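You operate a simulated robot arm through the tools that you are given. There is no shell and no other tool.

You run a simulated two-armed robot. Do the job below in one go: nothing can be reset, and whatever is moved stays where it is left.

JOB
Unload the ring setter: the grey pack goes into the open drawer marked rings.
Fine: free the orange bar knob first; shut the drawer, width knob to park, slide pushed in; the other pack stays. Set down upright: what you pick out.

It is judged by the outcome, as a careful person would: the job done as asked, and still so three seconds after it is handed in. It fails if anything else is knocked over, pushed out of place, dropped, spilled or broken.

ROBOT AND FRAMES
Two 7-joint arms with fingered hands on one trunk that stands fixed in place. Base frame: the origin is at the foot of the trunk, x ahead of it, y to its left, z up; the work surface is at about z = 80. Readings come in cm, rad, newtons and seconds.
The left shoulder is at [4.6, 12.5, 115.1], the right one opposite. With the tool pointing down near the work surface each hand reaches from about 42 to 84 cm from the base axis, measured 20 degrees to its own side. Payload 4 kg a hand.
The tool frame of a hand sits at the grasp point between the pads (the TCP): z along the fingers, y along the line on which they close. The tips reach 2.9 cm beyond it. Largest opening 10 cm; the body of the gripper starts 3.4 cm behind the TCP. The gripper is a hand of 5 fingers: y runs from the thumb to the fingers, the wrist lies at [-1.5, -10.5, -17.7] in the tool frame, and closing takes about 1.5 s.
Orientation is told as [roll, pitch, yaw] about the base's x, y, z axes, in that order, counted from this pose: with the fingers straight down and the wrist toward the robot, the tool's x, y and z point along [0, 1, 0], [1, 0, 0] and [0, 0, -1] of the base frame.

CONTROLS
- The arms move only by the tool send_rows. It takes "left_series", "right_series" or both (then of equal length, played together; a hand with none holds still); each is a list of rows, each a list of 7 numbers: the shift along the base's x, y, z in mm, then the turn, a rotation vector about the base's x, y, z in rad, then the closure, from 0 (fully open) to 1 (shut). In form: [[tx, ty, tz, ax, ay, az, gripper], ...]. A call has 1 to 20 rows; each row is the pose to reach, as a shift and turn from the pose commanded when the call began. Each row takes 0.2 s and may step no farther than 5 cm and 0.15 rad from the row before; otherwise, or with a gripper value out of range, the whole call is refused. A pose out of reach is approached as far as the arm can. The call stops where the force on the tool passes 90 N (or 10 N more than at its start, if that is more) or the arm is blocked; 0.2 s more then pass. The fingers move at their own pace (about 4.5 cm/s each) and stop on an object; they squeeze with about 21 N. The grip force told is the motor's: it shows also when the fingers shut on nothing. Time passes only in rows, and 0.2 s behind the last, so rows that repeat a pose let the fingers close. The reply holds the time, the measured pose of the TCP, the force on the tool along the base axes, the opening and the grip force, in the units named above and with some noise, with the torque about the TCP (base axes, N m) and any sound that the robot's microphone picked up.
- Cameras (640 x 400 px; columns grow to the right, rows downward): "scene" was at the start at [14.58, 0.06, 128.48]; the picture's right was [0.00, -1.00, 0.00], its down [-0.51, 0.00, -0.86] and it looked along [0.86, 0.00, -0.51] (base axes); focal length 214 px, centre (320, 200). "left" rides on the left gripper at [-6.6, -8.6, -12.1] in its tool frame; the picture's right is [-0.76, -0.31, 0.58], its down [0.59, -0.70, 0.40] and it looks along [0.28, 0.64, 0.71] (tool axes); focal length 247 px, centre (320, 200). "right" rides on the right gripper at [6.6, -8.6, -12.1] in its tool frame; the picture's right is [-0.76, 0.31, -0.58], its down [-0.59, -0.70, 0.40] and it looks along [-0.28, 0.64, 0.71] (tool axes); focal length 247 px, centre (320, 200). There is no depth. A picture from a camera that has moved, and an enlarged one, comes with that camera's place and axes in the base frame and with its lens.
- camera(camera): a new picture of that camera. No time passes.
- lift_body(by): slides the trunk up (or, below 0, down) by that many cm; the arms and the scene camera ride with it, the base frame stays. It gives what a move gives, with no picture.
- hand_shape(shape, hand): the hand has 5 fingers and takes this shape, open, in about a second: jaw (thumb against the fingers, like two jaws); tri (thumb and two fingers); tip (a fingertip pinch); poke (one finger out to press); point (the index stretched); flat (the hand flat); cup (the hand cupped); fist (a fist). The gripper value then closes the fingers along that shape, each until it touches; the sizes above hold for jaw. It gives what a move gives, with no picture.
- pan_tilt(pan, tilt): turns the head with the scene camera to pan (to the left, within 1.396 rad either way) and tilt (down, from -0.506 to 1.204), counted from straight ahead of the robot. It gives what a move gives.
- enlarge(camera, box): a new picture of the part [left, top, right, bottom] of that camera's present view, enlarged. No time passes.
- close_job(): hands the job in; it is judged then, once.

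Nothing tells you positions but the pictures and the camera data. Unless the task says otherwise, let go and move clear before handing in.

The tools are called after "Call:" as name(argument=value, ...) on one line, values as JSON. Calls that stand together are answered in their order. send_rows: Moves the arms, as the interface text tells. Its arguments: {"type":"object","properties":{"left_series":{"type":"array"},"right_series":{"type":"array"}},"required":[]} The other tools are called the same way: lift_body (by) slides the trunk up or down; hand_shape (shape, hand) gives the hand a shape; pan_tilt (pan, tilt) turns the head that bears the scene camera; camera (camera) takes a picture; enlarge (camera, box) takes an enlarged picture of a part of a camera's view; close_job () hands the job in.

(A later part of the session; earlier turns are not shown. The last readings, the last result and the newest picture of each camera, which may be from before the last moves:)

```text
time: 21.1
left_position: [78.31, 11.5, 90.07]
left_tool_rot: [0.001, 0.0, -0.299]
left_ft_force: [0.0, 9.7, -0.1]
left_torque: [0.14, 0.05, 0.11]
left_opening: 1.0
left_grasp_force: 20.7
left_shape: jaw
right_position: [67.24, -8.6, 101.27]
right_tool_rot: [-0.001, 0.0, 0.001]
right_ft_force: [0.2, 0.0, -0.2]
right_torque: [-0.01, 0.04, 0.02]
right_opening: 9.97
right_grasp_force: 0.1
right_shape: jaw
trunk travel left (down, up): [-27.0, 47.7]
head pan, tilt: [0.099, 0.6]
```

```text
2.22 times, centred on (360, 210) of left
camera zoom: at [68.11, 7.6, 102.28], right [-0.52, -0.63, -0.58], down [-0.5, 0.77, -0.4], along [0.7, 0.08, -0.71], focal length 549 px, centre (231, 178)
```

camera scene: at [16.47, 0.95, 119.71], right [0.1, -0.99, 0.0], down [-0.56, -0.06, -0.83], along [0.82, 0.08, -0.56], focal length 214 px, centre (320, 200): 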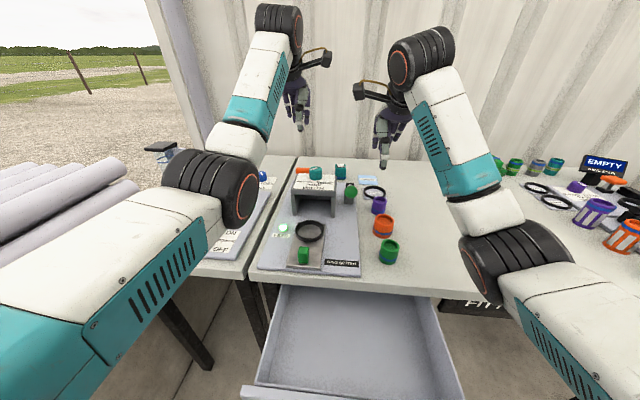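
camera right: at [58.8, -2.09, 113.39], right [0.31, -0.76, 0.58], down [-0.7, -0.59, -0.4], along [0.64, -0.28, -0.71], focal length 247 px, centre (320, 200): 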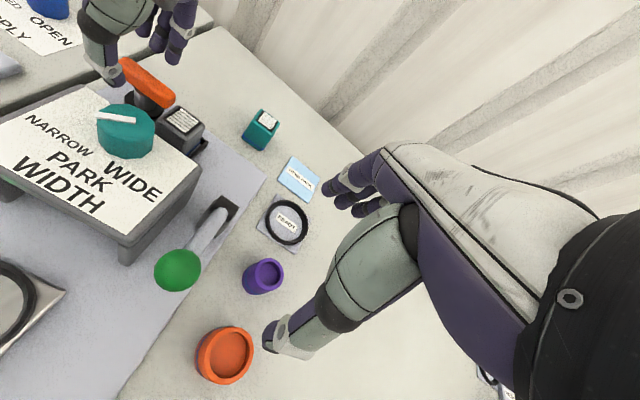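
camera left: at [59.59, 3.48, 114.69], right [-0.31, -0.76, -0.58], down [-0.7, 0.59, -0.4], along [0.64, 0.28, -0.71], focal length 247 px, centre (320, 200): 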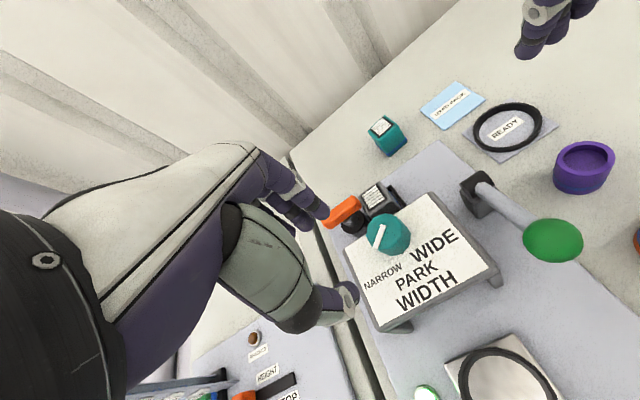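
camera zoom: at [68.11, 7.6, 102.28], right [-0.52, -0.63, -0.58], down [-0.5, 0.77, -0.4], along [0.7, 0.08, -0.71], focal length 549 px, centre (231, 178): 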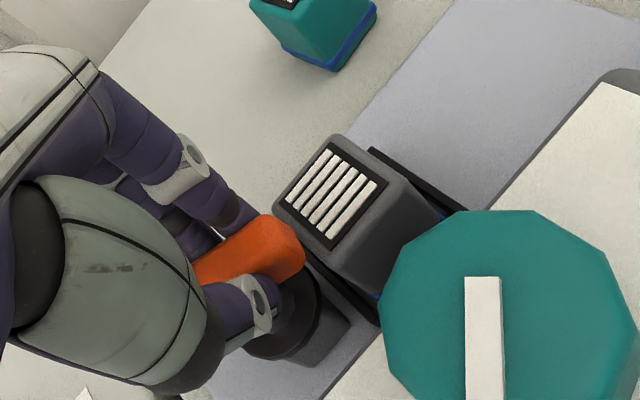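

The bar turns freely clockwise with the hand. I'll continue the turn, gradually tilting the hand so the wrist stays in reach.

Call:
send_rows(left_series=[[0, 1, 0, 0.0511, -0.0191, -0.1155, 1.0], [0, 2, 0, 0.0999, -0.0441, -0.2308, 1.0], [0, 2, 0, 0.1463, -0.0749, -0.3457, 1.0], [0, 2, 0, 0.1897, -0.1114, -0.4602, 1.0], [0, 2, 0, 0.2298, -0.1534, -0.5739, 1.0], [0, 2, 0, 0.2663, -0.201, -0.6867, 1.0], [0, 2, 0, 0.2663, -0.201, -0.6867, 1.0]])

Call:
enlarge(camera="right", box=[80, 30, 240, 170])

Call:
enlarge(camera="left", box=[240, 120, 480, 300])

```text
time: 22.7
left_position: [78.1, 11.63, 90.3]
left_tool_rot: [0.328, -0.002, -0.991]
left_ft_force: [-10.8, 11.6, 5.4]
left_torque: [0.29, 0.36, 0.22]
left_opening: 0.92
left_grasp_force: 21.0
left_shape: jaw
right_position: [67.3, -8.59, 101.2]
right_tool_rot: [-0.001, -0.001, 0.002]
right_ft_force: [-0.1, 0.8, 0.0]
right_torque: [-0.02, 0.0, 0.01]
right_opening: 9.97
right_grasp_force: 0.0
right_shape: jaw
trunk travel left (down, up): [-27.0, 47.7]
head pan, tilt: [0.099, 0.6]
```

```text
2.86 times, centred on (160, 100) of right
camera zoom: at [58.64, -1.96, 113.48], right [0.31, -0.76, 0.58], down [-0.7, -0.59, -0.4], along [0.64, -0.28, -0.71], focal length 706 px, centre (777, 486)
```

zoom: 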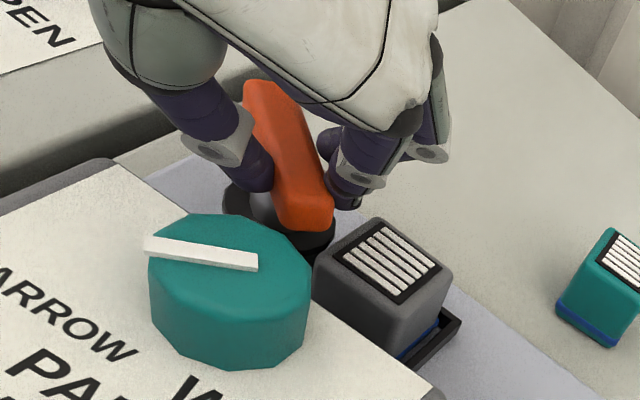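

```text
2.22 times, centred on (360, 210) of left
camera zoom: at [65.02, 13.21, 99.64], right [-0.61, -0.03, -0.79], down [0.19, 0.96, -0.19], along [0.77, -0.27, -0.58], focal length 549 px, centre (231, 178)
```

zoom: 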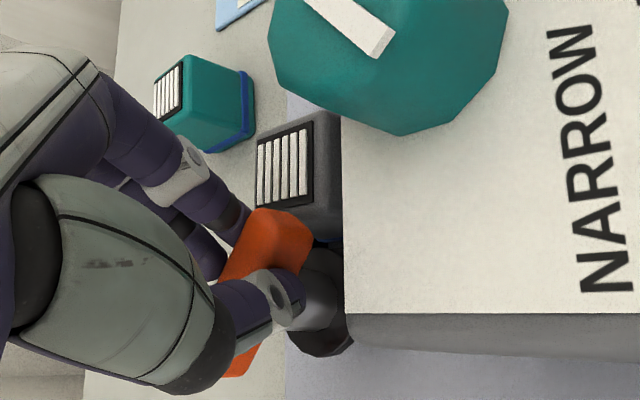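

The bar followed at first but now lags the hand, and my fingers are close to the pack's top corner, so I suspect finger-to-pack contact. I'll loosen slightly, lift straight up and look at the bar.

Call:
send_rows(left_series=[[0, 0, 0, 0, 0, 0, 0.86], [0, 0, 0, 0, 0, 0, 0.84], [0, 0, 5, 0, 0, 0, 0.84], [0, 0, 15, 0, 0, 0, 0.84], [0, 0, 35, 0, 0, 0, 0.84], [0, 0, 60, 0, 0, 0, 0.84], [0, 0, 90, 0, 0, 0, 0.7]])

Call:
enlarge(camera="right", box=[80, 30, 240, 170])

Call:
enlarge(camera="left", box=[240, 120, 480, 300])

```text
time: 24.3
left_position: [78.32, 11.59, 99.41]
left_tool_rot: [0.327, 0.0, -0.991]
left_ft_force: [-0.8, 0.4, 1.1]
left_torque: [-0.01, 0.02, 0.03]
left_opening: 2.96
left_grasp_force: 0.1
left_shape: jaw
right_position: [67.35, -8.77, 101.18]
right_tool_rot: [0.002, -0.001, 0.001]
right_ft_force: [0.6, -0.4, -0.2]
right_torque: [0.01, 0.01, 0.04]
right_opening: 9.98
right_grasp_force: 0.0
right_shape: jaw
trunk travel left (down, up): [-27.0, 47.7]
head pan, tilt: [0.099, 0.6]
```

```text
2.86 times, centred on (160, 100) of right
camera zoom: at [58.76, -2.07, 113.41], right [0.31, -0.76, 0.58], down [-0.7, -0.59, -0.4], along [0.64, -0.28, -0.71], focal length 706 px, centre (777, 486)
```

zoom: 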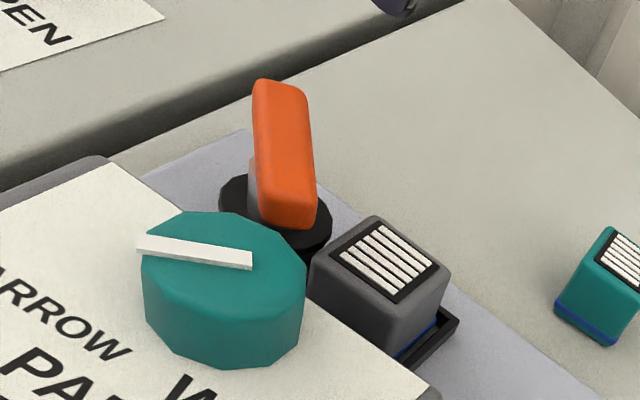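

```text
2.22 times, centred on (360, 210) of left
camera zoom: at [65.15, 13.02, 108.78], right [-0.61, -0.03, -0.79], down [0.19, 0.96, -0.19], along [0.77, -0.27, -0.58], focal length 549 px, centre (231, 178)
```

zoom: 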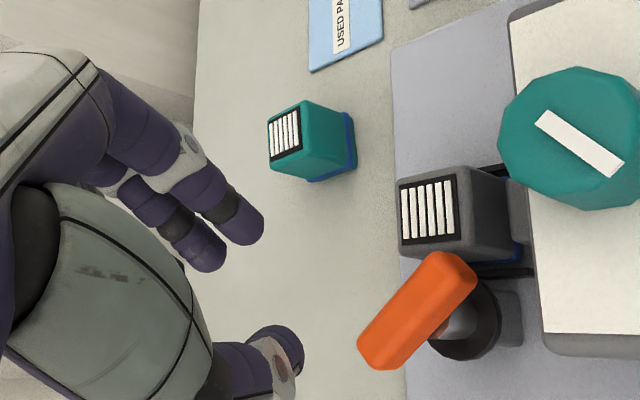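

The bar has turned about 50° and nothing else moved; it was still following with some slip. I'll re-grip it higher with the fingertips only (clear of the pack) and continue the turn.

Call:
send_rows(left_series=[[-5, -1, -30, 0, 0, 0, 0.7], [-5, -1, -60, 0, 0, 0, 0.7], [-5, -1, -75, 0, 0, 0, 0.7], [-5, -1, -82, 0, 0, 0, 0.7], [-5, -1, -82, 0, 0, 0, 1.0], [-5, -1, -82, 0, 0, 0, 1.0], [-5, -1, -82, 0, 0, 0, 1.0], [-5, -1, -82, 0, 0, 0, 1.0]])

Call:
enlarge(camera="right", box=[80, 30, 240, 170])

Call:
enlarge(camera="left", box=[240, 120, 480, 300])

```text
time: 26.1
left_position: [77.56, 11.34, 91.18]
left_tool_rot: [0.328, 0.001, -0.991]
left_ft_force: [-6.8, 2.1, 6.1]
left_torque: [0.16, 0.13, 0.09]
left_opening: 1.07
left_grasp_force: 21.0
left_shape: jaw
right_position: [67.23, -8.65, 101.36]
right_tool_rot: [-0.002, -0.001, 0.001]
right_ft_force: [-0.4, 0.6, 0.1]
right_torque: [-0.02, 0.01, 0.02]
right_opening: 9.98
right_grasp_force: 0.1
right_shape: jaw
trunk travel left (down, up): [-27.0, 47.7]
head pan, tilt: [0.099, 0.6]
```

```text
2.86 times, centred on (160, 100) of right
camera zoom: at [58.66, -2.04, 113.46], right [0.31, -0.76, 0.58], down [-0.7, -0.59, -0.4], along [0.64, -0.28, -0.71], focal length 706 px, centre (777, 486)
```

zoom: 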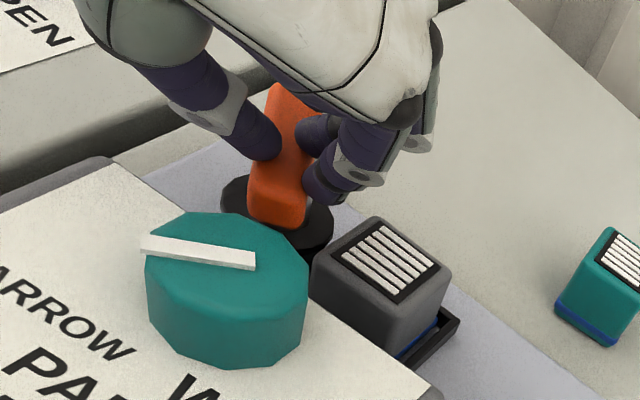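

```text
2.22 times, centred on (360, 210) of left
camera zoom: at [64.41, 12.92, 100.49], right [-0.61, -0.03, -0.79], down [0.19, 0.96, -0.19], along [0.77, -0.26, -0.58], focal length 549 px, centre (231, 178)
```

zoom: 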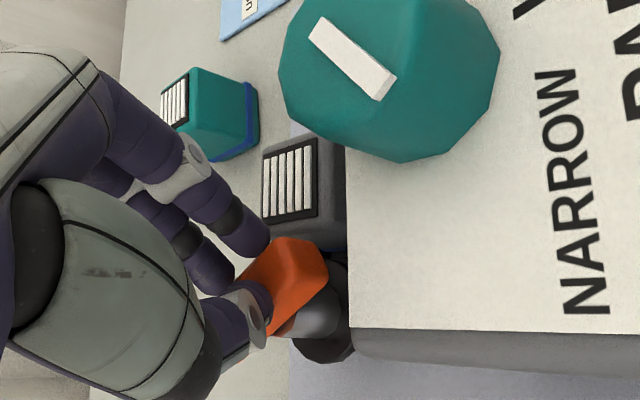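

Grip is firm again and the bar has aligned to the hand. Continuing the turn to a full quarter turn.

Call:
send_rows(left_series=[[-1, 0, 0, 0.0175, -0.0303, -0.116, 1.0], [-1, 1, 0, 0.0315, -0.0627, -0.232, 1.0], [-2, 1, -1, 0.0414, -0.096, -0.3477, 1.0], [-2, 2, -1, 0.0476, -0.1309, -0.4633, 1.0], [-3, 2, -2, 0.0503, -0.1681, -0.5786, 1.0], [-3, 2, -2, 0.0503, -0.1681, -0.5786, 1.0]])

Call:
enlarge(camera="right", box=[80, 30, 240, 170])

Call:
enlarge(camera="left", box=[240, 120, 480, 300])

```text
time: 27.5
left_position: [77.26, 11.9, 91.31]
left_tool_rot: [0.508, -0.001, -1.569]
left_ft_force: [-11.5, 21.1, 26.1]
left_torque: [0.73, 0.07, 0.51]
left_opening: 1.03
left_grasp_force: 20.6
left_shape: jaw
right_position: [67.06, -8.44, 101.47]
right_tool_rot: [-0.002, -0.003, 0.002]
right_ft_force: [-0.4, 0.0, 0.2]
right_torque: [0.01, 0.01, 0.03]
right_opening: 9.95
right_grasp_force: 0.0
right_shape: jaw
trunk travel left (down, up): [-27.0, 47.7]
head pan, tilt: [0.099, 0.6]
```

```text
2.86 times, centred on (160, 100) of right
camera zoom: at [58.45, -1.85, 113.62], right [0.31, -0.76, 0.58], down [-0.7, -0.59, -0.4], along [0.64, -0.28, -0.71], focal length 706 px, centre (777, 486)
```

zoom: 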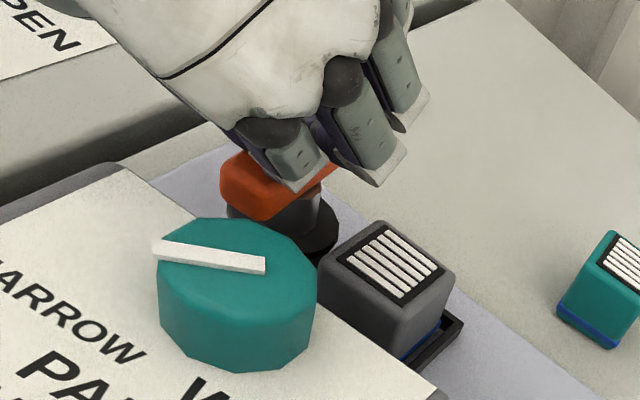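

```text
2.22 times, centred on (360, 210) of left
camera zoom: at [65.65, 20.4, 98.66], right [-0.38, 0.31, -0.87], down [0.71, 0.7, -0.06], along [0.59, -0.64, -0.48], focal length 549 px, centre (231, 178)
```

zoom: 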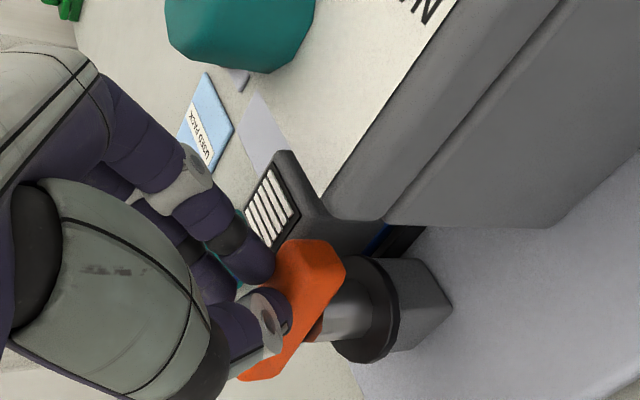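

The bar has swung around with the hand. I'll loosen, lift away and look at where it ended up.

Call:
send_rows(left_series=[[0, 0, 0, 0, 0, 0, 0.86], [0, 0, 2, 0, 0, 0, 0.84], [0, 0, 10, 0, 0, 0, 0.84], [0, 0, 25, 0, 0, 0, 0.84], [0, 0, 50, 0, 0, 0, 0.84], [0, 0, 80, 0, 0, 0, 0.7], [0, 0, 110, 0, 0, 0, 0.7]])

Call:
enlarge(camera="right", box=[80, 30, 240, 170])

Call:
enlarge(camera="left", box=[240, 120, 480, 300])

```text
time: 29.1
left_position: [77.64, 11.63, 101.8]
left_tool_rot: [0.499, 0.0, -1.572]
left_ft_force: [-0.3, -0.4, 0.2]
left_torque: [0.0, 0.01, -0.02]
left_opening: 2.94
left_grasp_force: 0.0
left_shape: jaw
right_position: [67.31, -8.61, 101.28]
right_tool_rot: [0.0, -0.001, 0.002]
right_ft_force: [-0.3, 0.2, -0.4]
right_torque: [0.02, -0.01, 0.05]
right_opening: 9.98
right_grasp_force: 0.1
right_shape: jaw
trunk travel left (down, up): [-27.0, 47.7]
head pan, tilt: [0.099, 0.6]
```

```text
2.86 times, centred on (160, 100) of right
camera zoom: at [58.77, -2.08, 113.42], right [0.31, -0.76, 0.58], down [-0.7, -0.59, -0.4], along [0.64, -0.28, -0.71], focal length 706 px, centre (777, 486)
```

zoom: 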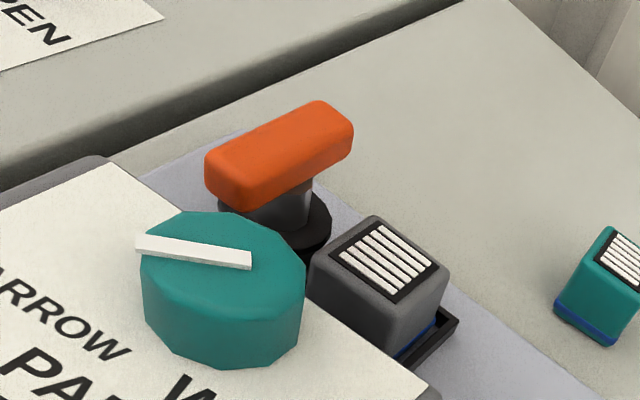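

```text
2.22 times, centred on (360, 210) of left
camera zoom: at [66.01, 20.06, 109.21], right [-0.39, 0.31, -0.87], down [0.71, 0.7, -0.07], along [0.59, -0.64, -0.49], focal length 549 px, centre (231, 178)
```

zoom: 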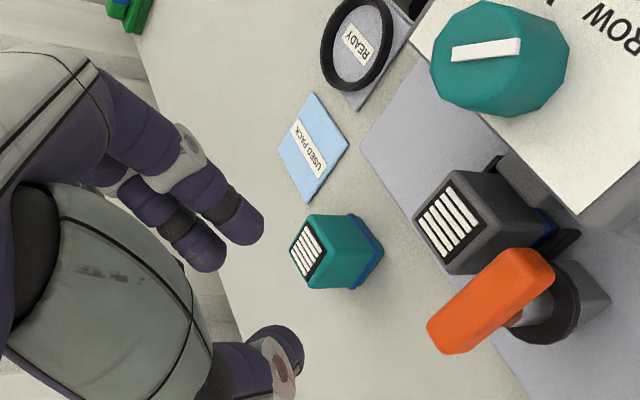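

The bar is now turned a full quarter (lying along x) and the pack and everything else look unmoved. I'll bring the left hand back to upright orientation at a safe height and try the "tri" shape, to keep ring and little finger away from the bar.

Call:
send_rows(left_series=[[-5, 0, 10, -0.0327, 0.0327, 0.1279, 0.7], [-10, 0, 20, -0.0653, 0.0653, 0.2558, 0.7], [-15, 0, 25, -0.098, 0.098, 0.3838, 0.7], [-20, 0, 30, -0.1306, 0.1306, 0.5117, 0.7], [-25, 0, 35, -0.1633, 0.1633, 0.6396, 0.7], [-30, 0, 40, -0.196, 0.196, 0.7675, 0.7], [-35, 0, 40, -0.2286, 0.2286, 0.8954, 0.7], [-40, 0, 40, -0.2613, 0.2613, 1.0233, 0.7], [-45, 0, 40, -0.2939, 0.2939, 1.1513, 0.5], [-50, 0, 40, -0.3266, 0.3266, 1.2792, 0.5], [-50, 0, 40, -0.3592, 0.3592, 1.4071, 0.5], [-50, 0, 40, -0.3919, 0.3919, 1.535, 0.5]])

Call:
hand_shape(hand="left", shape="tri")

Call:
camera(camera="left")

Call:
camera(camera="scene")

Call:
camera(camera="right")

```text
time: 31.7
left_position: [72.52, 11.59, 105.85]
left_tool_rot: [0.0, 0.001, 0.001]
left_ft_force: [0.9, 0.0, 0.3]
left_torque: [0.05, 0.01, 0.0]
left_opening: 4.96
left_grasp_force: 0.0
left_shape: jaw
right_position: [67.31, -8.64, 101.17]
right_tool_rot: [-0.001, 0.001, 0.001]
right_ft_force: [0.4, -0.1, -0.7]
right_torque: [-0.01, 0.0, 0.02]
right_opening: 9.99
right_grasp_force: 0.0
right_shape: jaw
trunk travel left (down, up): [-27.0, 47.7]
head pan, tilt: [0.099, 0.6]
```

```text
time: 32.6
left_position: [72.35, 11.58, 105.87]
left_tool_rot: [0.0, 0.0, -0.002]
left_ft_force: [-0.6, -0.8, 0.1]
left_torque: [-0.04, 0.01, -0.01]
left_opening: 9.98
left_grasp_force: 0.0
left_shape: tri
right_position: [67.35, -8.6, 101.05]
right_tool_rot: [0.0, 0.001, 0.003]
right_ft_force: [0.0, 0.4, -0.8]
right_torque: [0.01, 0.01, -0.02]
right_opening: 10.0
right_grasp_force: 0.0
right_shape: jaw
trunk travel left (down, up): [-27.0, 47.7]
head pan, tilt: [0.099, 0.6]
```

```text
taken
camera left: at [63.88, 4.93, 117.88], right [-0.31, -0.76, -0.58], down [-0.7, 0.59, -0.4], along [0.64, 0.28, -0.71], focal length 247 px, centre (320, 200)
```

left: 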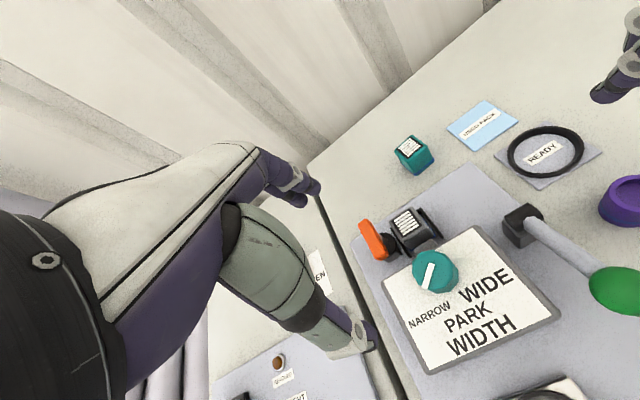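

```text
taken
camera scene: at [16.54, 0.95, 119.68], right [0.1, -0.99, 0.0], down [-0.56, -0.06, -0.82], along [0.82, 0.08, -0.57], focal length 214 px, centre (320, 200)
```

scene: 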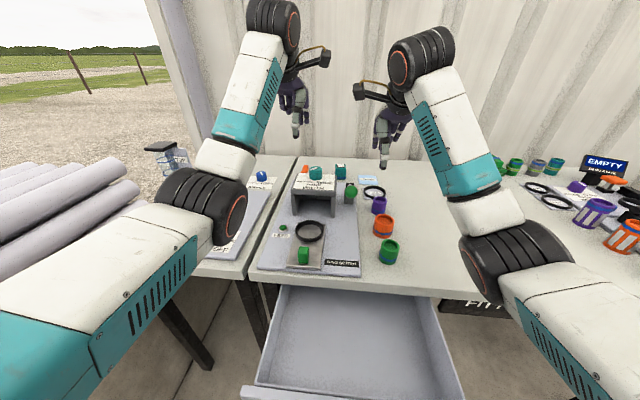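

```text
taken
camera right: at [58.81, -2.07, 113.38], right [0.31, -0.76, 0.58], down [-0.7, -0.59, -0.4], along [0.64, -0.28, -0.71], focal length 247 px, centre (320, 200)
```

right: 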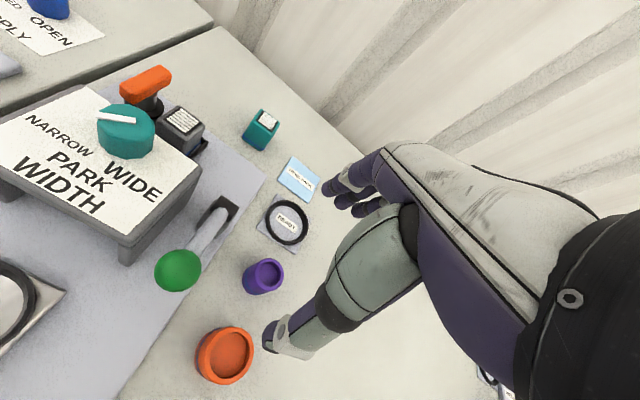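

Call:
enlarge(camera="scene", box=[250, 60, 410, 210])

Call:
enlarge(camera="left", box=[340, 170, 480, 290])

Call:
enlarge(camera="scene", box=[255, 200, 375, 290])

```text
2.67 times, centred on (330, 135) of scene
camera zoom: at [16.54, 0.95, 119.68], right [0.1, -0.99, 0.0], down [-0.56, -0.06, -0.82], along [0.82, 0.08, -0.57], focal length 572 px, centre (293, 373)
```

zoom: 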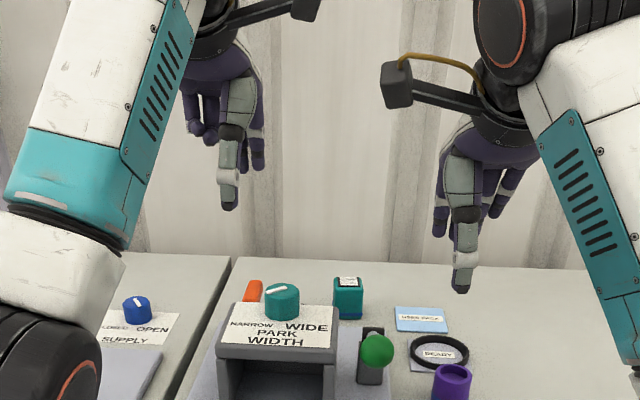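

```text
3.33 times, centred on (410, 230) of left
camera zoom: at [63.88, 4.93, 117.88], right [-0.31, -0.76, -0.58], down [-0.7, 0.59, -0.4], along [0.64, 0.28, -0.71], focal length 823 px, centre (20, 100)
```

zoom: 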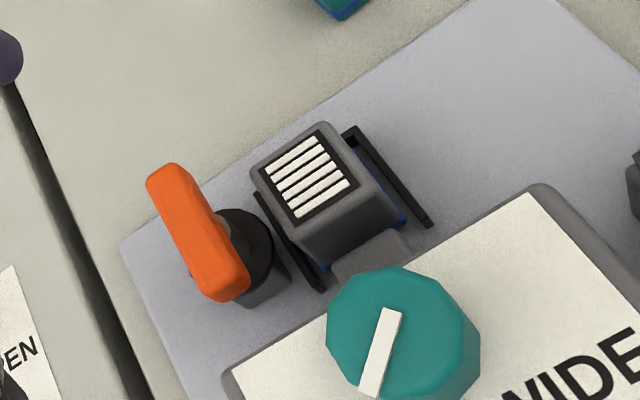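

```text
4.44 times, centred on (315, 245) of scene
camera zoom: at [16.54, 0.95, 119.68], right [0.1, -0.99, 0.0], down [-0.56, -0.06, -0.82], along [0.82, 0.08, -0.57], focal length 953 px, centre (342, 0)
```

zoom: 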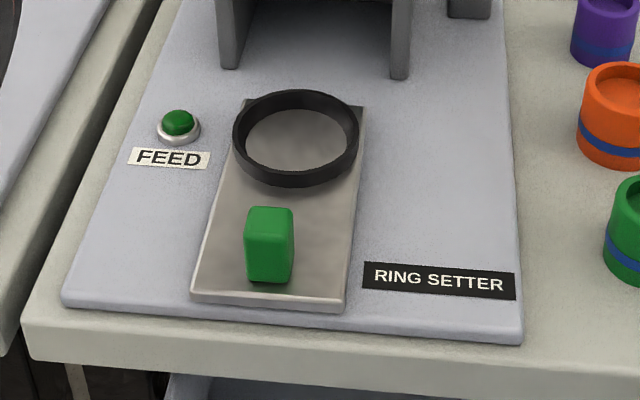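

The FEED light has gone out, so the bar knob is freed. The pack has low rails on both sides and a small block in front (top ≈84.5), and the bridge/knob are close, so I'll approach with a small opening, slight roll, and fingertips reaching only the upper part of the pack.

Call:
send_rows(left_series=[[20, -15, 0, 0.05, 0, 0, 0.3], [40, -30, -10, 0.1, 0, 0, 0.5], [55, -42, -30, 0.15, 0, 0, 0.57], [62, -48, -60, 0.2, 0, 0, 0.57], [62, -48, -90, 0.2, 0, 0, 0.57], [62, -48, -115, 0.2, 0, 0, 0.57], [62, -48, -115, 0.2, 0, 0, 0.57], [62, -48, -115, 0.2, 0, 0, 0.57]])

Call:
enlarge(camera="right", box=[80, 20, 260, 180])

Call:
enlarge(camera="left", box=[240, 120, 480, 300])

Call:
enlarge(camera="scene", box=[250, 100, 410, 230])

```text
time: 34.4
left_position: [78.8, 6.82, 94.37]
left_tool_rot: [0.201, 0.001, -0.002]
left_ft_force: [-0.3, -0.3, 0.1]
left_torque: [0.01, -0.03, 0.03]
left_opening: 4.36
left_grasp_force: 0.1
left_shape: tri
right_position: [67.33, -8.71, 101.14]
right_tool_rot: [0.001, 0.002, 0.001]
right_ft_force: [-0.9, -0.1, -0.9]
right_torque: [-0.02, 0.01, -0.03]
right_opening: 9.97
right_grasp_force: 0.0
right_shape: jaw
trunk travel left (down, up): [-27.0, 47.7]
head pan, tilt: [0.099, 0.6]
```

```text
2.50 times, centred on (170, 100) of right
camera zoom: at [58.81, -2.07, 113.38], right [0.31, -0.76, 0.58], down [-0.7, -0.59, -0.4], along [0.64, -0.28, -0.71], focal length 617 px, centre (695, 450)
```

zoom: 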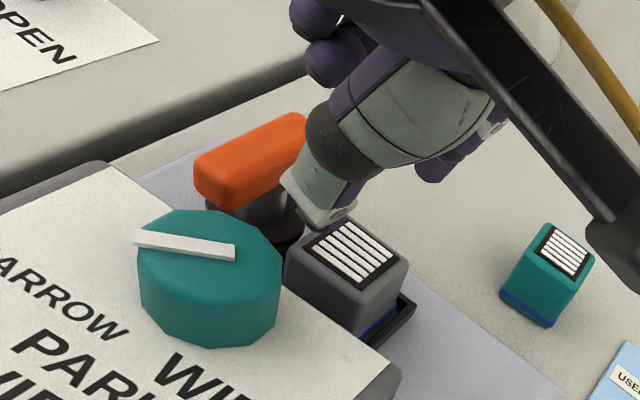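

```text
2.22 times, centred on (360, 210) of left
camera zoom: at [70.1, -2.12, 104.86], right [-0.31, -0.63, -0.72], down [-0.7, 0.66, -0.27], along [0.64, 0.42, -0.64], focal length 549 px, centre (231, 178)
```

zoom: 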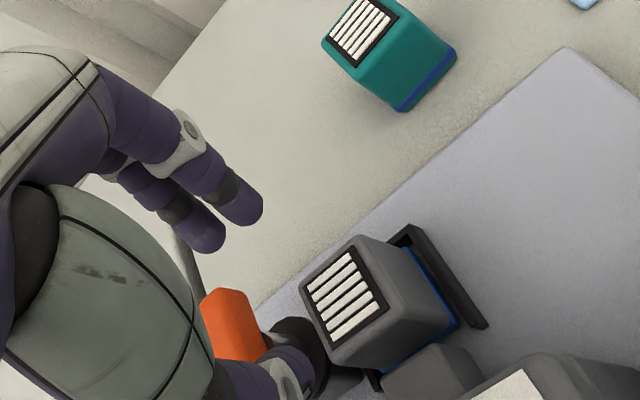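

```text
3.08 times, centred on (330, 165) of scene
camera zoom: at [16.54, 0.95, 119.69], right [0.1, -0.99, 0.0], down [-0.56, -0.06, -0.82], along [0.82, 0.08, -0.57], focal length 660 px, centre (289, 308)
```

zoom: 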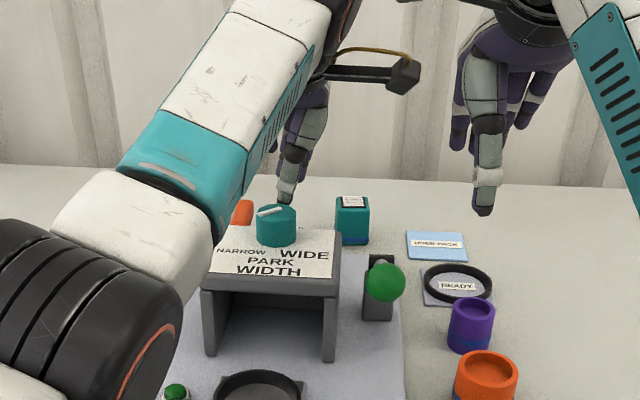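

The hand is aligned over the pack; thumb clearance is tight, so I'll open a touch, shift 1.5 mm back, and go down to just above the pack's top before checking again.

Call:
send_rows(left_series=[[-2, 0, -10, 0, 0, 0, 0.54], [-2, 0, -20, 0, 0, 0, 0.54], [-2, 0, -30, 0, 0, 0, 0.54], [-2, 0, -30, 0, 0, 0, 0.54]])

Call:
enlarge(camera="right", box=[80, 20, 260, 180])

Call:
enlarge(camera="left", box=[240, 120, 480, 300])

```text
time: 35.4
left_position: [78.55, 6.84, 91.2]
left_tool_rot: [0.201, -0.001, -0.003]
left_ft_force: [-0.1, -0.4, -0.5]
left_torque: [0.02, 0.01, 0.01]
left_opening: 4.56
left_grasp_force: 0.0
left_shape: tri
right_position: [67.35, -8.67, 101.12]
right_tool_rot: [0.001, 0.0, 0.001]
right_ft_force: [0.8, 0.3, -0.5]
right_torque: [-0.02, -0.03, -0.02]
right_opening: 9.99
right_grasp_force: 0.0
right_shape: jaw
trunk travel left (down, up): [-27.0, 47.7]
head pan, tilt: [0.099, 0.6]
```

```text
2.50 times, centred on (170, 100) of right
camera zoom: at [58.81, -2.07, 113.38], right [0.31, -0.76, 0.58], down [-0.7, -0.59, -0.4], along [0.64, -0.28, -0.71], focal length 617 px, centre (695, 450)
```

zoom: 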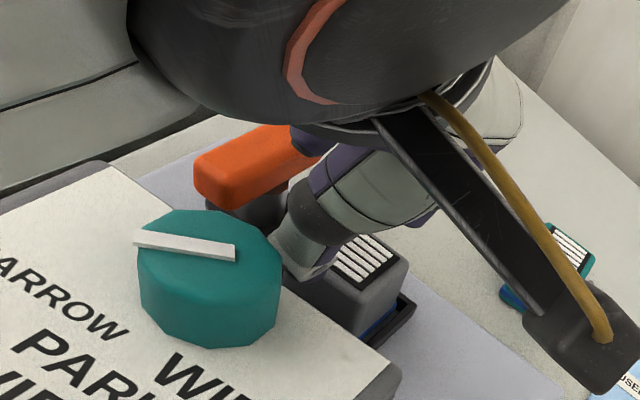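

```text
2.22 times, centred on (360, 210) of left
camera zoom: at [69.91, -2.08, 101.81], right [-0.31, -0.63, -0.72], down [-0.7, 0.66, -0.27], along [0.64, 0.42, -0.64], focal length 549 px, centre (231, 178)
```

zoom: 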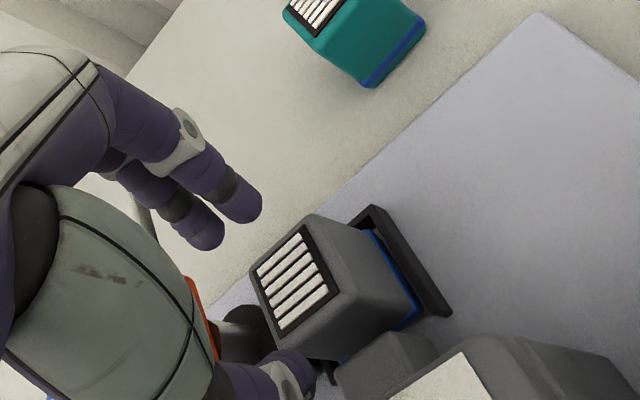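

The hand is a few millimetres left of the pack's middle, so I'll shift 3 mm right and descend the last 2.7 cm with fingers around the upper pack, watching the force.

Call:
send_rows(left_series=[[0, -3, -5, 0, 0, 0, 0.54], [0, -3, -10, 0, 0, 0, 0.54], [0, -3, -15, 0, 0, 0, 0.54], [0, -3, -15, 0, 0, 0, 0.54]])

Call:
enlarge(camera="right", box=[80, 20, 260, 180])

Call:
enlarge(camera="left", box=[240, 120, 480, 300])

```text
time: 36.4
left_position: [78.53, 6.42, 89.81]
left_tool_rot: [0.201, -0.001, -0.003]
left_ft_force: [1.8, 0.0, 1.2]
left_torque: [0.01, 0.05, 0.02]
left_opening: 4.52
left_grasp_force: 0.1
left_shape: tri
right_position: [67.4, -8.72, 101.14]
right_tool_rot: [0.0, -0.001, 0.002]
right_ft_force: [-0.5, 0.9, 0.8]
right_torque: [0.02, -0.02, 0.0]
right_opening: 9.99
right_grasp_force: 0.0
right_shape: jaw
trunk travel left (down, up): [-27.0, 47.7]
head pan, tilt: [0.099, 0.6]
```

```text
2.50 times, centred on (170, 100) of right
camera zoom: at [58.82, -2.08, 113.38], right [0.31, -0.76, 0.58], down [-0.7, -0.59, -0.4], along [0.64, -0.28, -0.71], focal length 617 px, centre (695, 450)
```

zoom: 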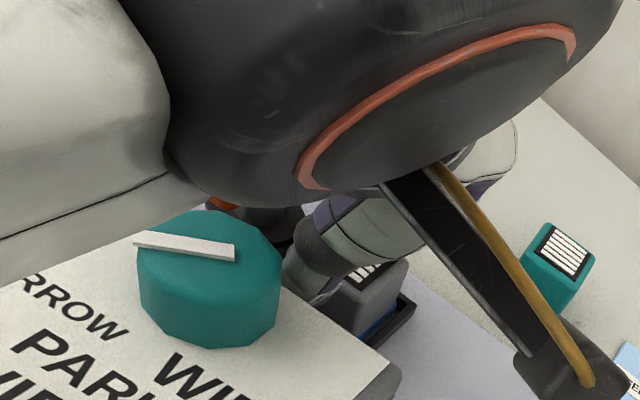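

```text
2.22 times, centred on (360, 210) of left
camera zoom: at [69.88, -2.46, 100.43], right [-0.31, -0.63, -0.72], down [-0.7, 0.66, -0.27], along [0.64, 0.42, -0.64], focal length 549 px, centre (231, 178)
```

zoom: 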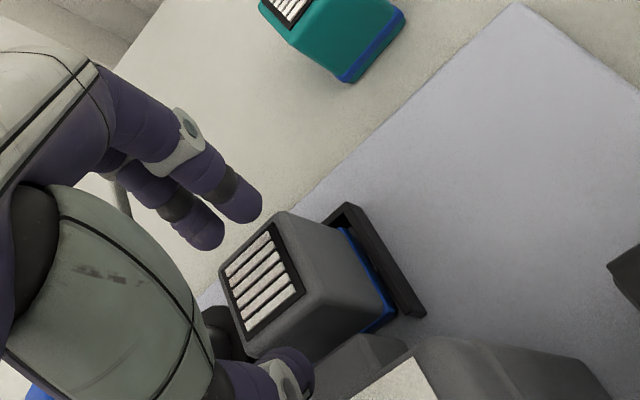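

Only a 2 N touch so far and the fingers straddle the pack. The right hand's camera is close to the left forearm, so I'll move the right hand off to the side first while holding the left still, then continue.

Call:
send_rows(right_series=[[0, -40, 5, 0, 0, 0, 0], [0, -80, 10, 0, 0, 0, 0], [-20, -120, 10, 0, 0, 0, 0], [-40, -150, 10, 0, 0, 0, 0]])

Call:
send_rows(left_series=[[0, 0, -5, 0, 0, 0, 0.54], [0, 0, -10, 0, 0, 0, 0.54], [0, 0, -13, 0, 0, 0, 0.54], [0, 0, -13, 0, 0, 0, 0.54]])

Call:
enlarge(camera="left", box=[240, 120, 480, 300])

Call:
enlarge(camera="scene", box=[250, 100, 410, 230])

```text
time: 37.4
left_position: [78.46, 6.43, 89.81]
left_tool_rot: [0.2, 0.0, -0.001]
left_ft_force: [0.8, 0.2, 0.1]
left_torque: [0.0, 0.04, 0.02]
left_opening: 4.48
left_grasp_force: 0.0
left_shape: tri
right_position: [63.3, -23.61, 102.19]
right_tool_rot: [0.0, -0.001, 0.001]
right_ft_force: [-0.6, 0.7, 0.1]
right_torque: [-0.01, -0.01, -0.01]
right_opening: 9.97
right_grasp_force: 0.1
right_shape: jaw
trunk travel left (down, up): [-27.0, 47.7]
head pan, tilt: [0.099, 0.6]
```

```text
time: 38.4
left_position: [78.57, 6.38, 88.7]
left_tool_rot: [0.2, -0.007, 0.0]
left_ft_force: [7.1, 0.5, 16.5]
left_torque: [-0.07, -0.17, -0.04]
left_opening: 4.34
left_grasp_force: 0.2
left_shape: tri
right_position: [63.29, -23.7, 102.14]
right_tool_rot: [0.002, 0.001, 0.003]
right_ft_force: [-0.6, 0.5, 0.9]
right_torque: [-0.03, 0.02, 0.01]
right_opening: 9.97
right_grasp_force: 0.1
right_shape: jaw
trunk travel left (down, up): [-27.0, 47.7]
head pan, tilt: [0.099, 0.6]
```

```text
2.22 times, centred on (360, 210) of left
camera zoom: at [69.79, -2.53, 99.38], right [-0.3, -0.63, -0.72], down [-0.7, 0.66, -0.28], along [0.65, 0.42, -0.64], focal length 549 px, centre (231, 178)
```

zoom: 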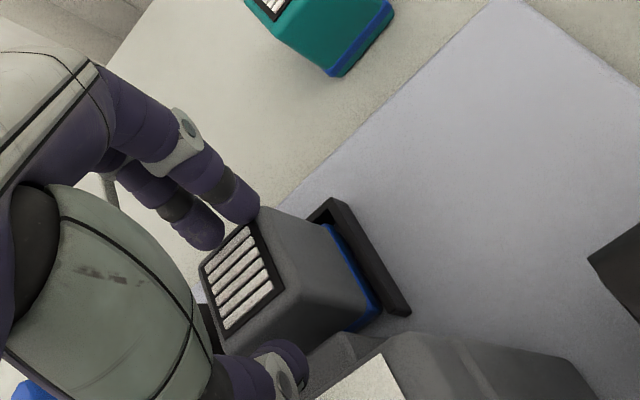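

```text
3.08 times, centred on (330, 165) of scene
camera zoom: at [16.42, 0.93, 119.73], right [0.1, -0.99, 0.0], down [-0.56, -0.06, -0.83], along [0.82, 0.08, -0.56], focal length 660 px, centre (289, 308)
```

zoom: 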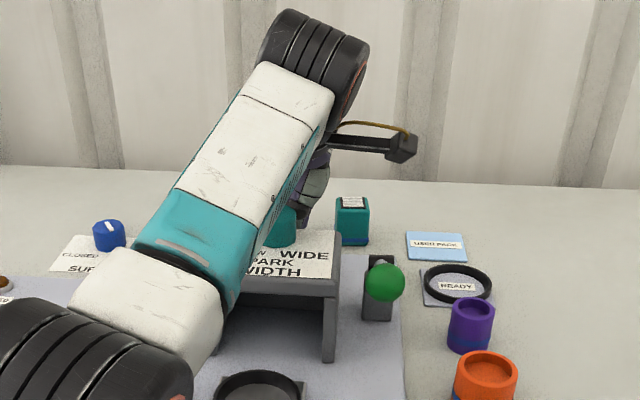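

There's 16 N upward at about z=88.7, consistent with the index fingertip (lower because of the roll) landing on the pack's far edge. I'll back up, remove the roll, open slightly and shift a few mm forward.

Call:
send_rows(left_series=[[0, 0, 10, 0, 0, 0, 0.54], [0, 0, 25, 0, 0, 0, 0.54], [0, 0, 35, 0, 0, 0, 0.54], [2, 1, 35, -0.1, 0, 0, 0.52], [4, 2, 35, -0.2, 0, 0, 0.5], [4, 2, 35, -0.2, 0, 0, 0.5], [4, 2, 35, -0.2, 0, 0, 0.5]])

Call:
enlarge(camera="left", box=[240, 120, 480, 300])

Call:
camera(camera="right")

Call:
camera(camera="scene")

```text
time: 40.0
left_position: [78.89, 6.58, 92.03]
left_tool_rot: [-0.001, 0.0, -0.002]
left_ft_force: [-0.7, 0.0, 0.3]
left_torque: [-0.03, -0.02, 0.0]
left_opening: 4.99
left_grasp_force: 0.1
left_shape: tri
right_position: [63.33, -23.72, 102.15]
right_tool_rot: [0.001, -0.002, 0.003]
right_ft_force: [0.1, -0.4, -0.2]
right_torque: [0.02, -0.01, -0.04]
right_opening: 9.95
right_grasp_force: 0.1
right_shape: jaw
trunk travel left (down, up): [-27.0, 47.7]
head pan, tilt: [0.099, 0.6]
```

```text
2.22 times, centred on (360, 210) of left
camera zoom: at [70.26, 0.01, 104.08], right [-0.31, -0.76, -0.58], down [-0.7, 0.59, -0.4], along [0.64, 0.28, -0.71], focal length 549 px, centre (231, 178)
```

zoom: 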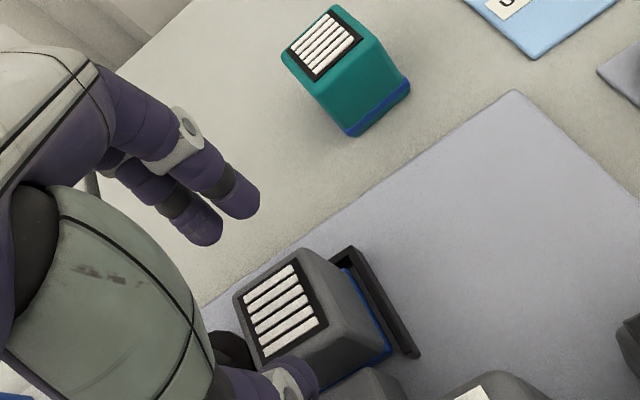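

```text
taken
camera right: at [54.82, -17.06, 114.31], right [0.31, -0.76, 0.58], down [-0.7, -0.59, -0.4], along [0.64, -0.28, -0.71], focal length 247 px, centre (320, 200)
```

right: 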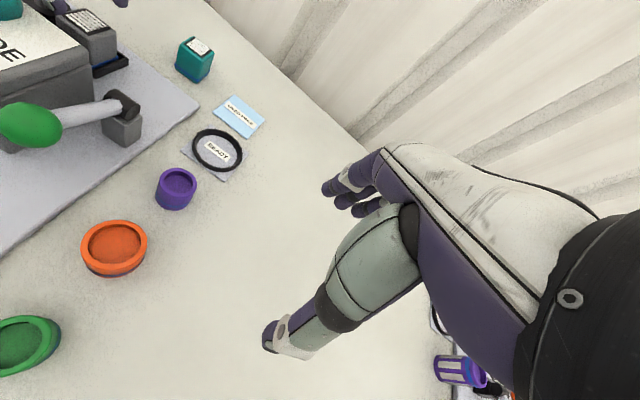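

```text
taken
camera scene: at [16.54, 0.94, 119.69], right [0.1, -0.99, 0.0], down [-0.56, -0.06, -0.82], along [0.82, 0.08, -0.57], focal length 214 px, centre (320, 200)
```

scene: 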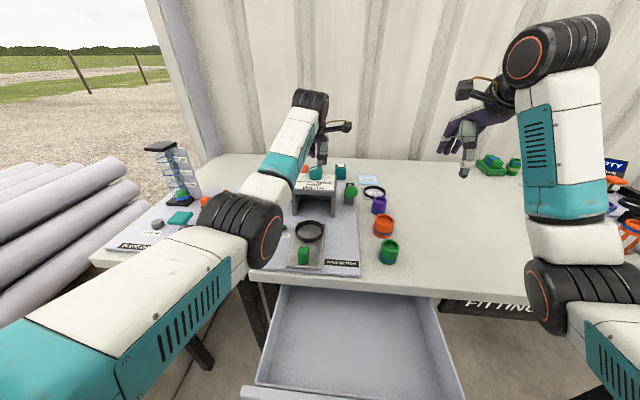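

Call:
enlarge(camera="right", box=[20, 0, 150, 90])

```text
4.44 times, centred on (85, 45) of right
camera zoom: at [54.82, -17.06, 114.31], right [0.31, -0.76, 0.58], down [-0.7, -0.59, -0.4], along [0.64, -0.28, -0.71], focal length 1098 px, centre (1364, 889)
```

zoom: 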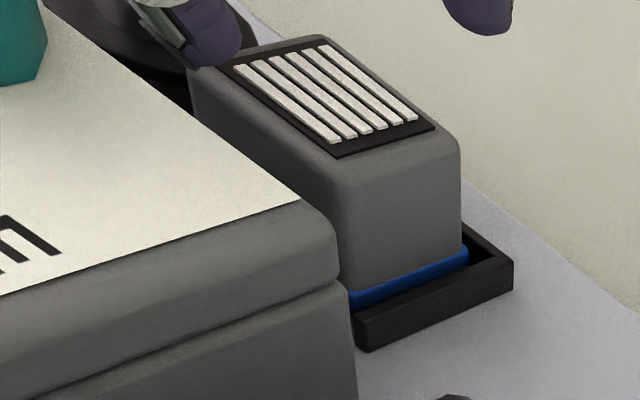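

This side view is very clear: the fingers now straddle the pack with about 6 mm clearance on each side, and its top is nearer z=87. Descending in two stages.

Call:
send_rows(left_series=[[0, 0, -10, 0, 0, 0, 0.5], [0, 0, -20, 0, 0, 0, 0.5], [0, 0, -30, 0, 0, 0, 0.5], [0, 0, -35, 0, 0, 0, 0.5], [0, 0, -35, 0, 0, 0, 0.5]])

Call:
enlarge(camera="right", box=[20, 0, 150, 90])

Call:
enlarge(camera="left", box=[240, 120, 480, 300])

```text
time: 41.2
left_position: [78.86, 6.8, 88.59]
left_tool_rot: [-0.001, 0.0, -0.003]
left_ft_force: [1.2, 0.1, -0.2]
left_torque: [-0.01, -0.01, -0.05]
left_opening: 5.02
left_grasp_force: 0.1
left_shape: tri
right_position: [63.39, -23.62, 102.04]
right_tool_rot: [0.0, -0.002, 0.003]
right_ft_force: [0.2, 0.9, -0.6]
right_torque: [-0.02, 0.0, 0.03]
right_opening: 9.95
right_grasp_force: 0.1
right_shape: jaw
trunk travel left (down, up): [-27.0, 47.7]
head pan, tilt: [0.099, 0.6]
```

```text
4.44 times, centred on (85, 45) of right
camera zoom: at [54.82, -17.06, 114.31], right [0.31, -0.76, 0.58], down [-0.7, -0.59, -0.4], along [0.64, -0.28, -0.71], focal length 1098 px, centre (1364, 889)
```

zoom: 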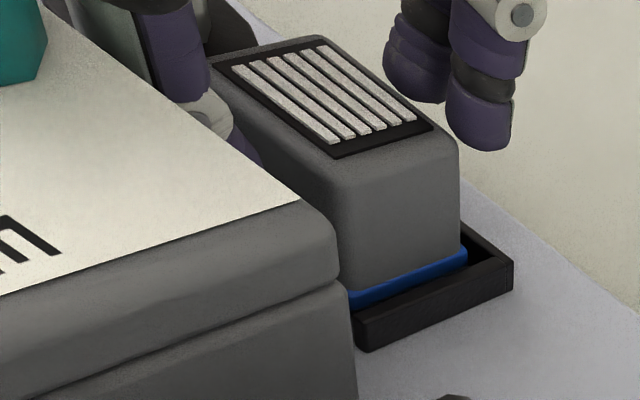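

```text
2.22 times, centred on (360, 210) of left
camera zoom: at [70.29, 0.01, 100.6], right [-0.31, -0.76, -0.58], down [-0.7, 0.59, -0.4], along [0.64, 0.28, -0.71], focal length 549 px, centre (231, 178)
```

zoom: 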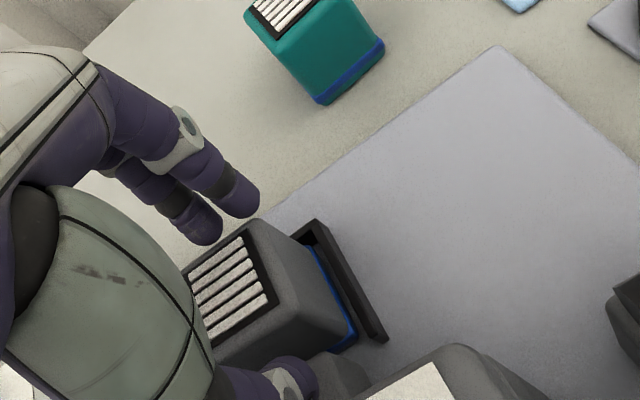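

Centered well with no contact. I'll go 7 mm lower for a deeper grip and then close gently.

Call:
send_rows(left_series=[[0, 0, -4, 0, 0, 0, 0.5], [0, 0, -7, 0, 0, 0, 0.5], [0, 0, -7, 0, 0, 0, 0.5]])

```text
time: 42.0
left_position: [78.98, 6.76, 87.82]
left_tool_rot: [-0.001, 0.0, -0.001]
left_ft_force: [0.4, 0.1, -0.1]
left_torque: [-0.01, 0.04, -0.03]
left_opening: 5.0
left_grasp_force: 0.1
left_shape: tri
right_position: [63.32, -23.69, 102.14]
right_tool_rot: [0.0, 0.0, 0.001]
right_ft_force: [-0.4, -0.6, 0.1]
right_torque: [0.0, 0.02, -0.02]
right_opening: 9.99
right_grasp_force: 0.1
right_shape: jaw
trunk travel left (down, up): [-27.0, 47.7]
head pan, tilt: [0.099, 0.6]
```

No contact yet; 5 mm more, then close.

Call:
send_rows(left_series=[[0, 0, -5, 0, 0, 0, 0.5], [0, 0, -5, 0, 0, 0, 0.55], [0, 0, -5, 0, 0, 0, 0.6], [0, 0, -5, 0, 0, 0, 0.65], [0, 0, -5, 0, 0, 0, 0.7], [0, 0, -5, 0, 0, 0, 0.8], [0, 0, -5, 0, 0, 0, 1.0], [0, 0, -5, 0, 0, 0, 1.0], [0, 0, -5, 0, 0, 0, 1.0]])

Call:
enlarge(camera="right", box=[20, 0, 150, 90])

Call:
enlarge(camera="left", box=[240, 120, 480, 300])

```text
time: 44.0
left_position: [78.77, 6.71, 87.24]
left_tool_rot: [-0.001, 0.0, -0.003]
left_ft_force: [1.1, -0.7, 1.1]
left_torque: [0.02, -0.01, 0.03]
left_opening: 3.48
left_grasp_force: 21.1
left_shape: tri
right_position: [63.36, -23.7, 102.08]
right_tool_rot: [0.001, 0.0, 0.002]
right_ft_force: [-0.4, -0.4, 0.0]
right_torque: [0.0, 0.0, 0.0]
right_opening: 9.95
right_grasp_force: 0.1
right_shape: jaw
trunk travel left (down, up): [-27.0, 47.7]
head pan, tilt: [0.099, 0.6]
```

```text
4.44 times, centred on (85, 45) of right
camera zoom: at [54.82, -17.06, 114.3], right [0.31, -0.76, 0.58], down [-0.7, -0.59, -0.4], along [0.64, -0.28, -0.71], focal length 1098 px, centre (1364, 889)
```

zoom: 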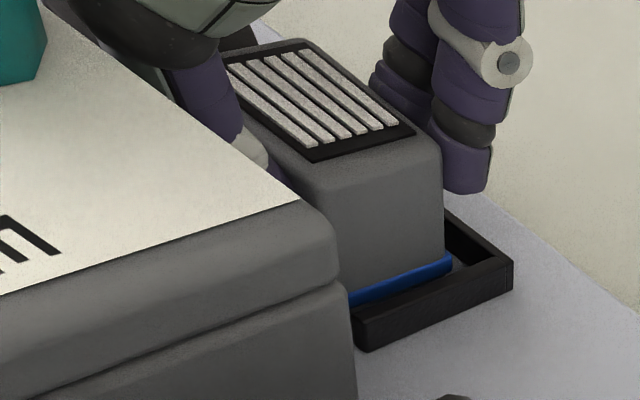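

```text
2.22 times, centred on (360, 210) of left
camera zoom: at [70.27, 0.01, 99.41], right [-0.31, -0.76, -0.58], down [-0.7, 0.59, -0.4], along [0.64, 0.28, -0.71], focal length 549 px, centre (231, 178)
```

zoom: 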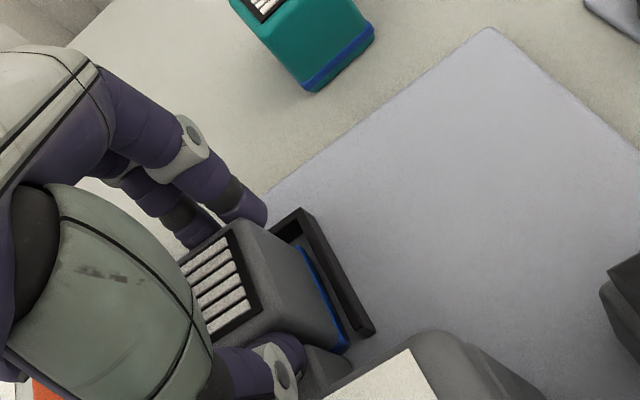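

Firm grip (3.48 cm, 21 N) and the pack moves freely in its pocket. Lifting it straight up slowly.

Call:
send_rows(left_series=[[0, 0, 5, 0, 0, 0, 1.0], [0, 0, 12, 0, 0, 0, 1.0], [0, 0, 22, 0, 0, 0, 1.0], [0, 0, 35, 0, 0, 0, 1.0], [0, 0, 50, 0, 0, 0, 1.0], [0, 0, 70, 0, 0, 0, 1.0], [0, 0, 90, 0, 0, 0, 1.0], [0, 0, 110, 0, 0, 0, 1.0], [0, 0, 110, 0, 0, 0, 1.0]])

Call:
enlarge(camera="left", box=[160, 100, 480, 340])

Call:
enlarge(camera="right", box=[0, 0, 200, 140])

Call:
enlarge(camera="scene", box=[250, 80, 410, 280])

```text
time: 46.0
left_position: [79.05, 6.54, 98.31]
left_tool_rot: [0.0, 0.001, -0.001]
left_ft_force: [0.3, -0.1, -0.9]
left_torque: [0.02, -0.01, -0.01]
left_opening: 3.48
left_grasp_force: 21.0
left_shape: tri
right_position: [63.37, -23.69, 102.06]
right_tool_rot: [0.001, 0.001, 0.003]
right_ft_force: [0.3, -0.9, 0.4]
right_torque: [-0.02, -0.03, -0.01]
right_opening: 9.98
right_grasp_force: 0.0
right_shape: jaw
trunk travel left (down, up): [-27.0, 47.7]
head pan, tilt: [0.099, 0.6]
```

```text
1.67 times, centred on (320, 220) of left
camera zoom: at [70.42, -0.07, 110.38], right [-0.31, -0.76, -0.58], down [-0.7, 0.59, -0.4], along [0.64, 0.28, -0.71], focal length 412 px, centre (320, 167)
```

zoom: 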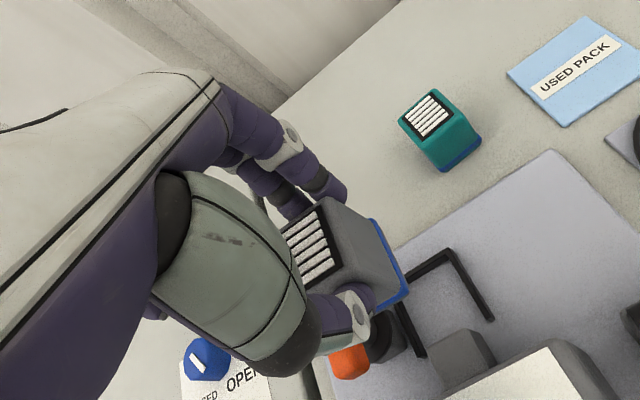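

```text
2.86 times, centred on (100, 70) of right
camera zoom: at [54.84, -17.06, 114.29], right [0.31, -0.76, 0.58], down [-0.7, -0.59, -0.4], along [0.64, -0.28, -0.71], focal length 706 px, centre (949, 571)
```

zoom: 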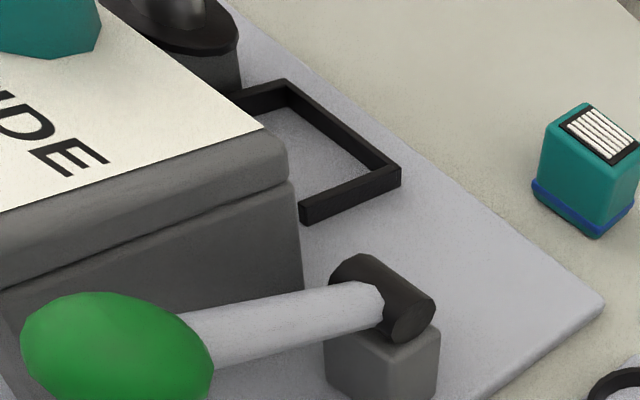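

```text
2.00 times, centred on (330, 180) of scene
camera zoom: at [16.55, 0.94, 119.68], right [0.1, -0.99, 0.0], down [-0.56, -0.06, -0.82], along [0.82, 0.08, -0.57], focal length 429 px, centre (300, 240)
```

zoom: 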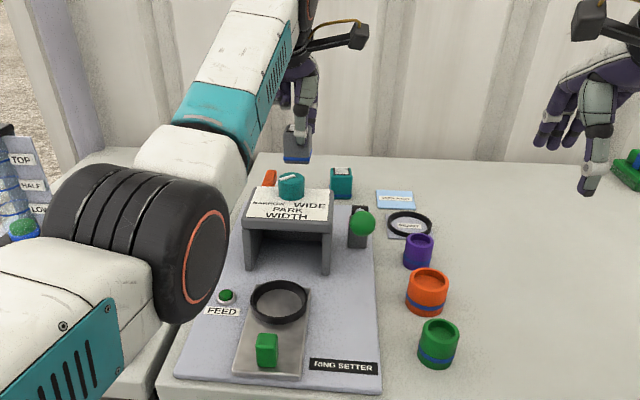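

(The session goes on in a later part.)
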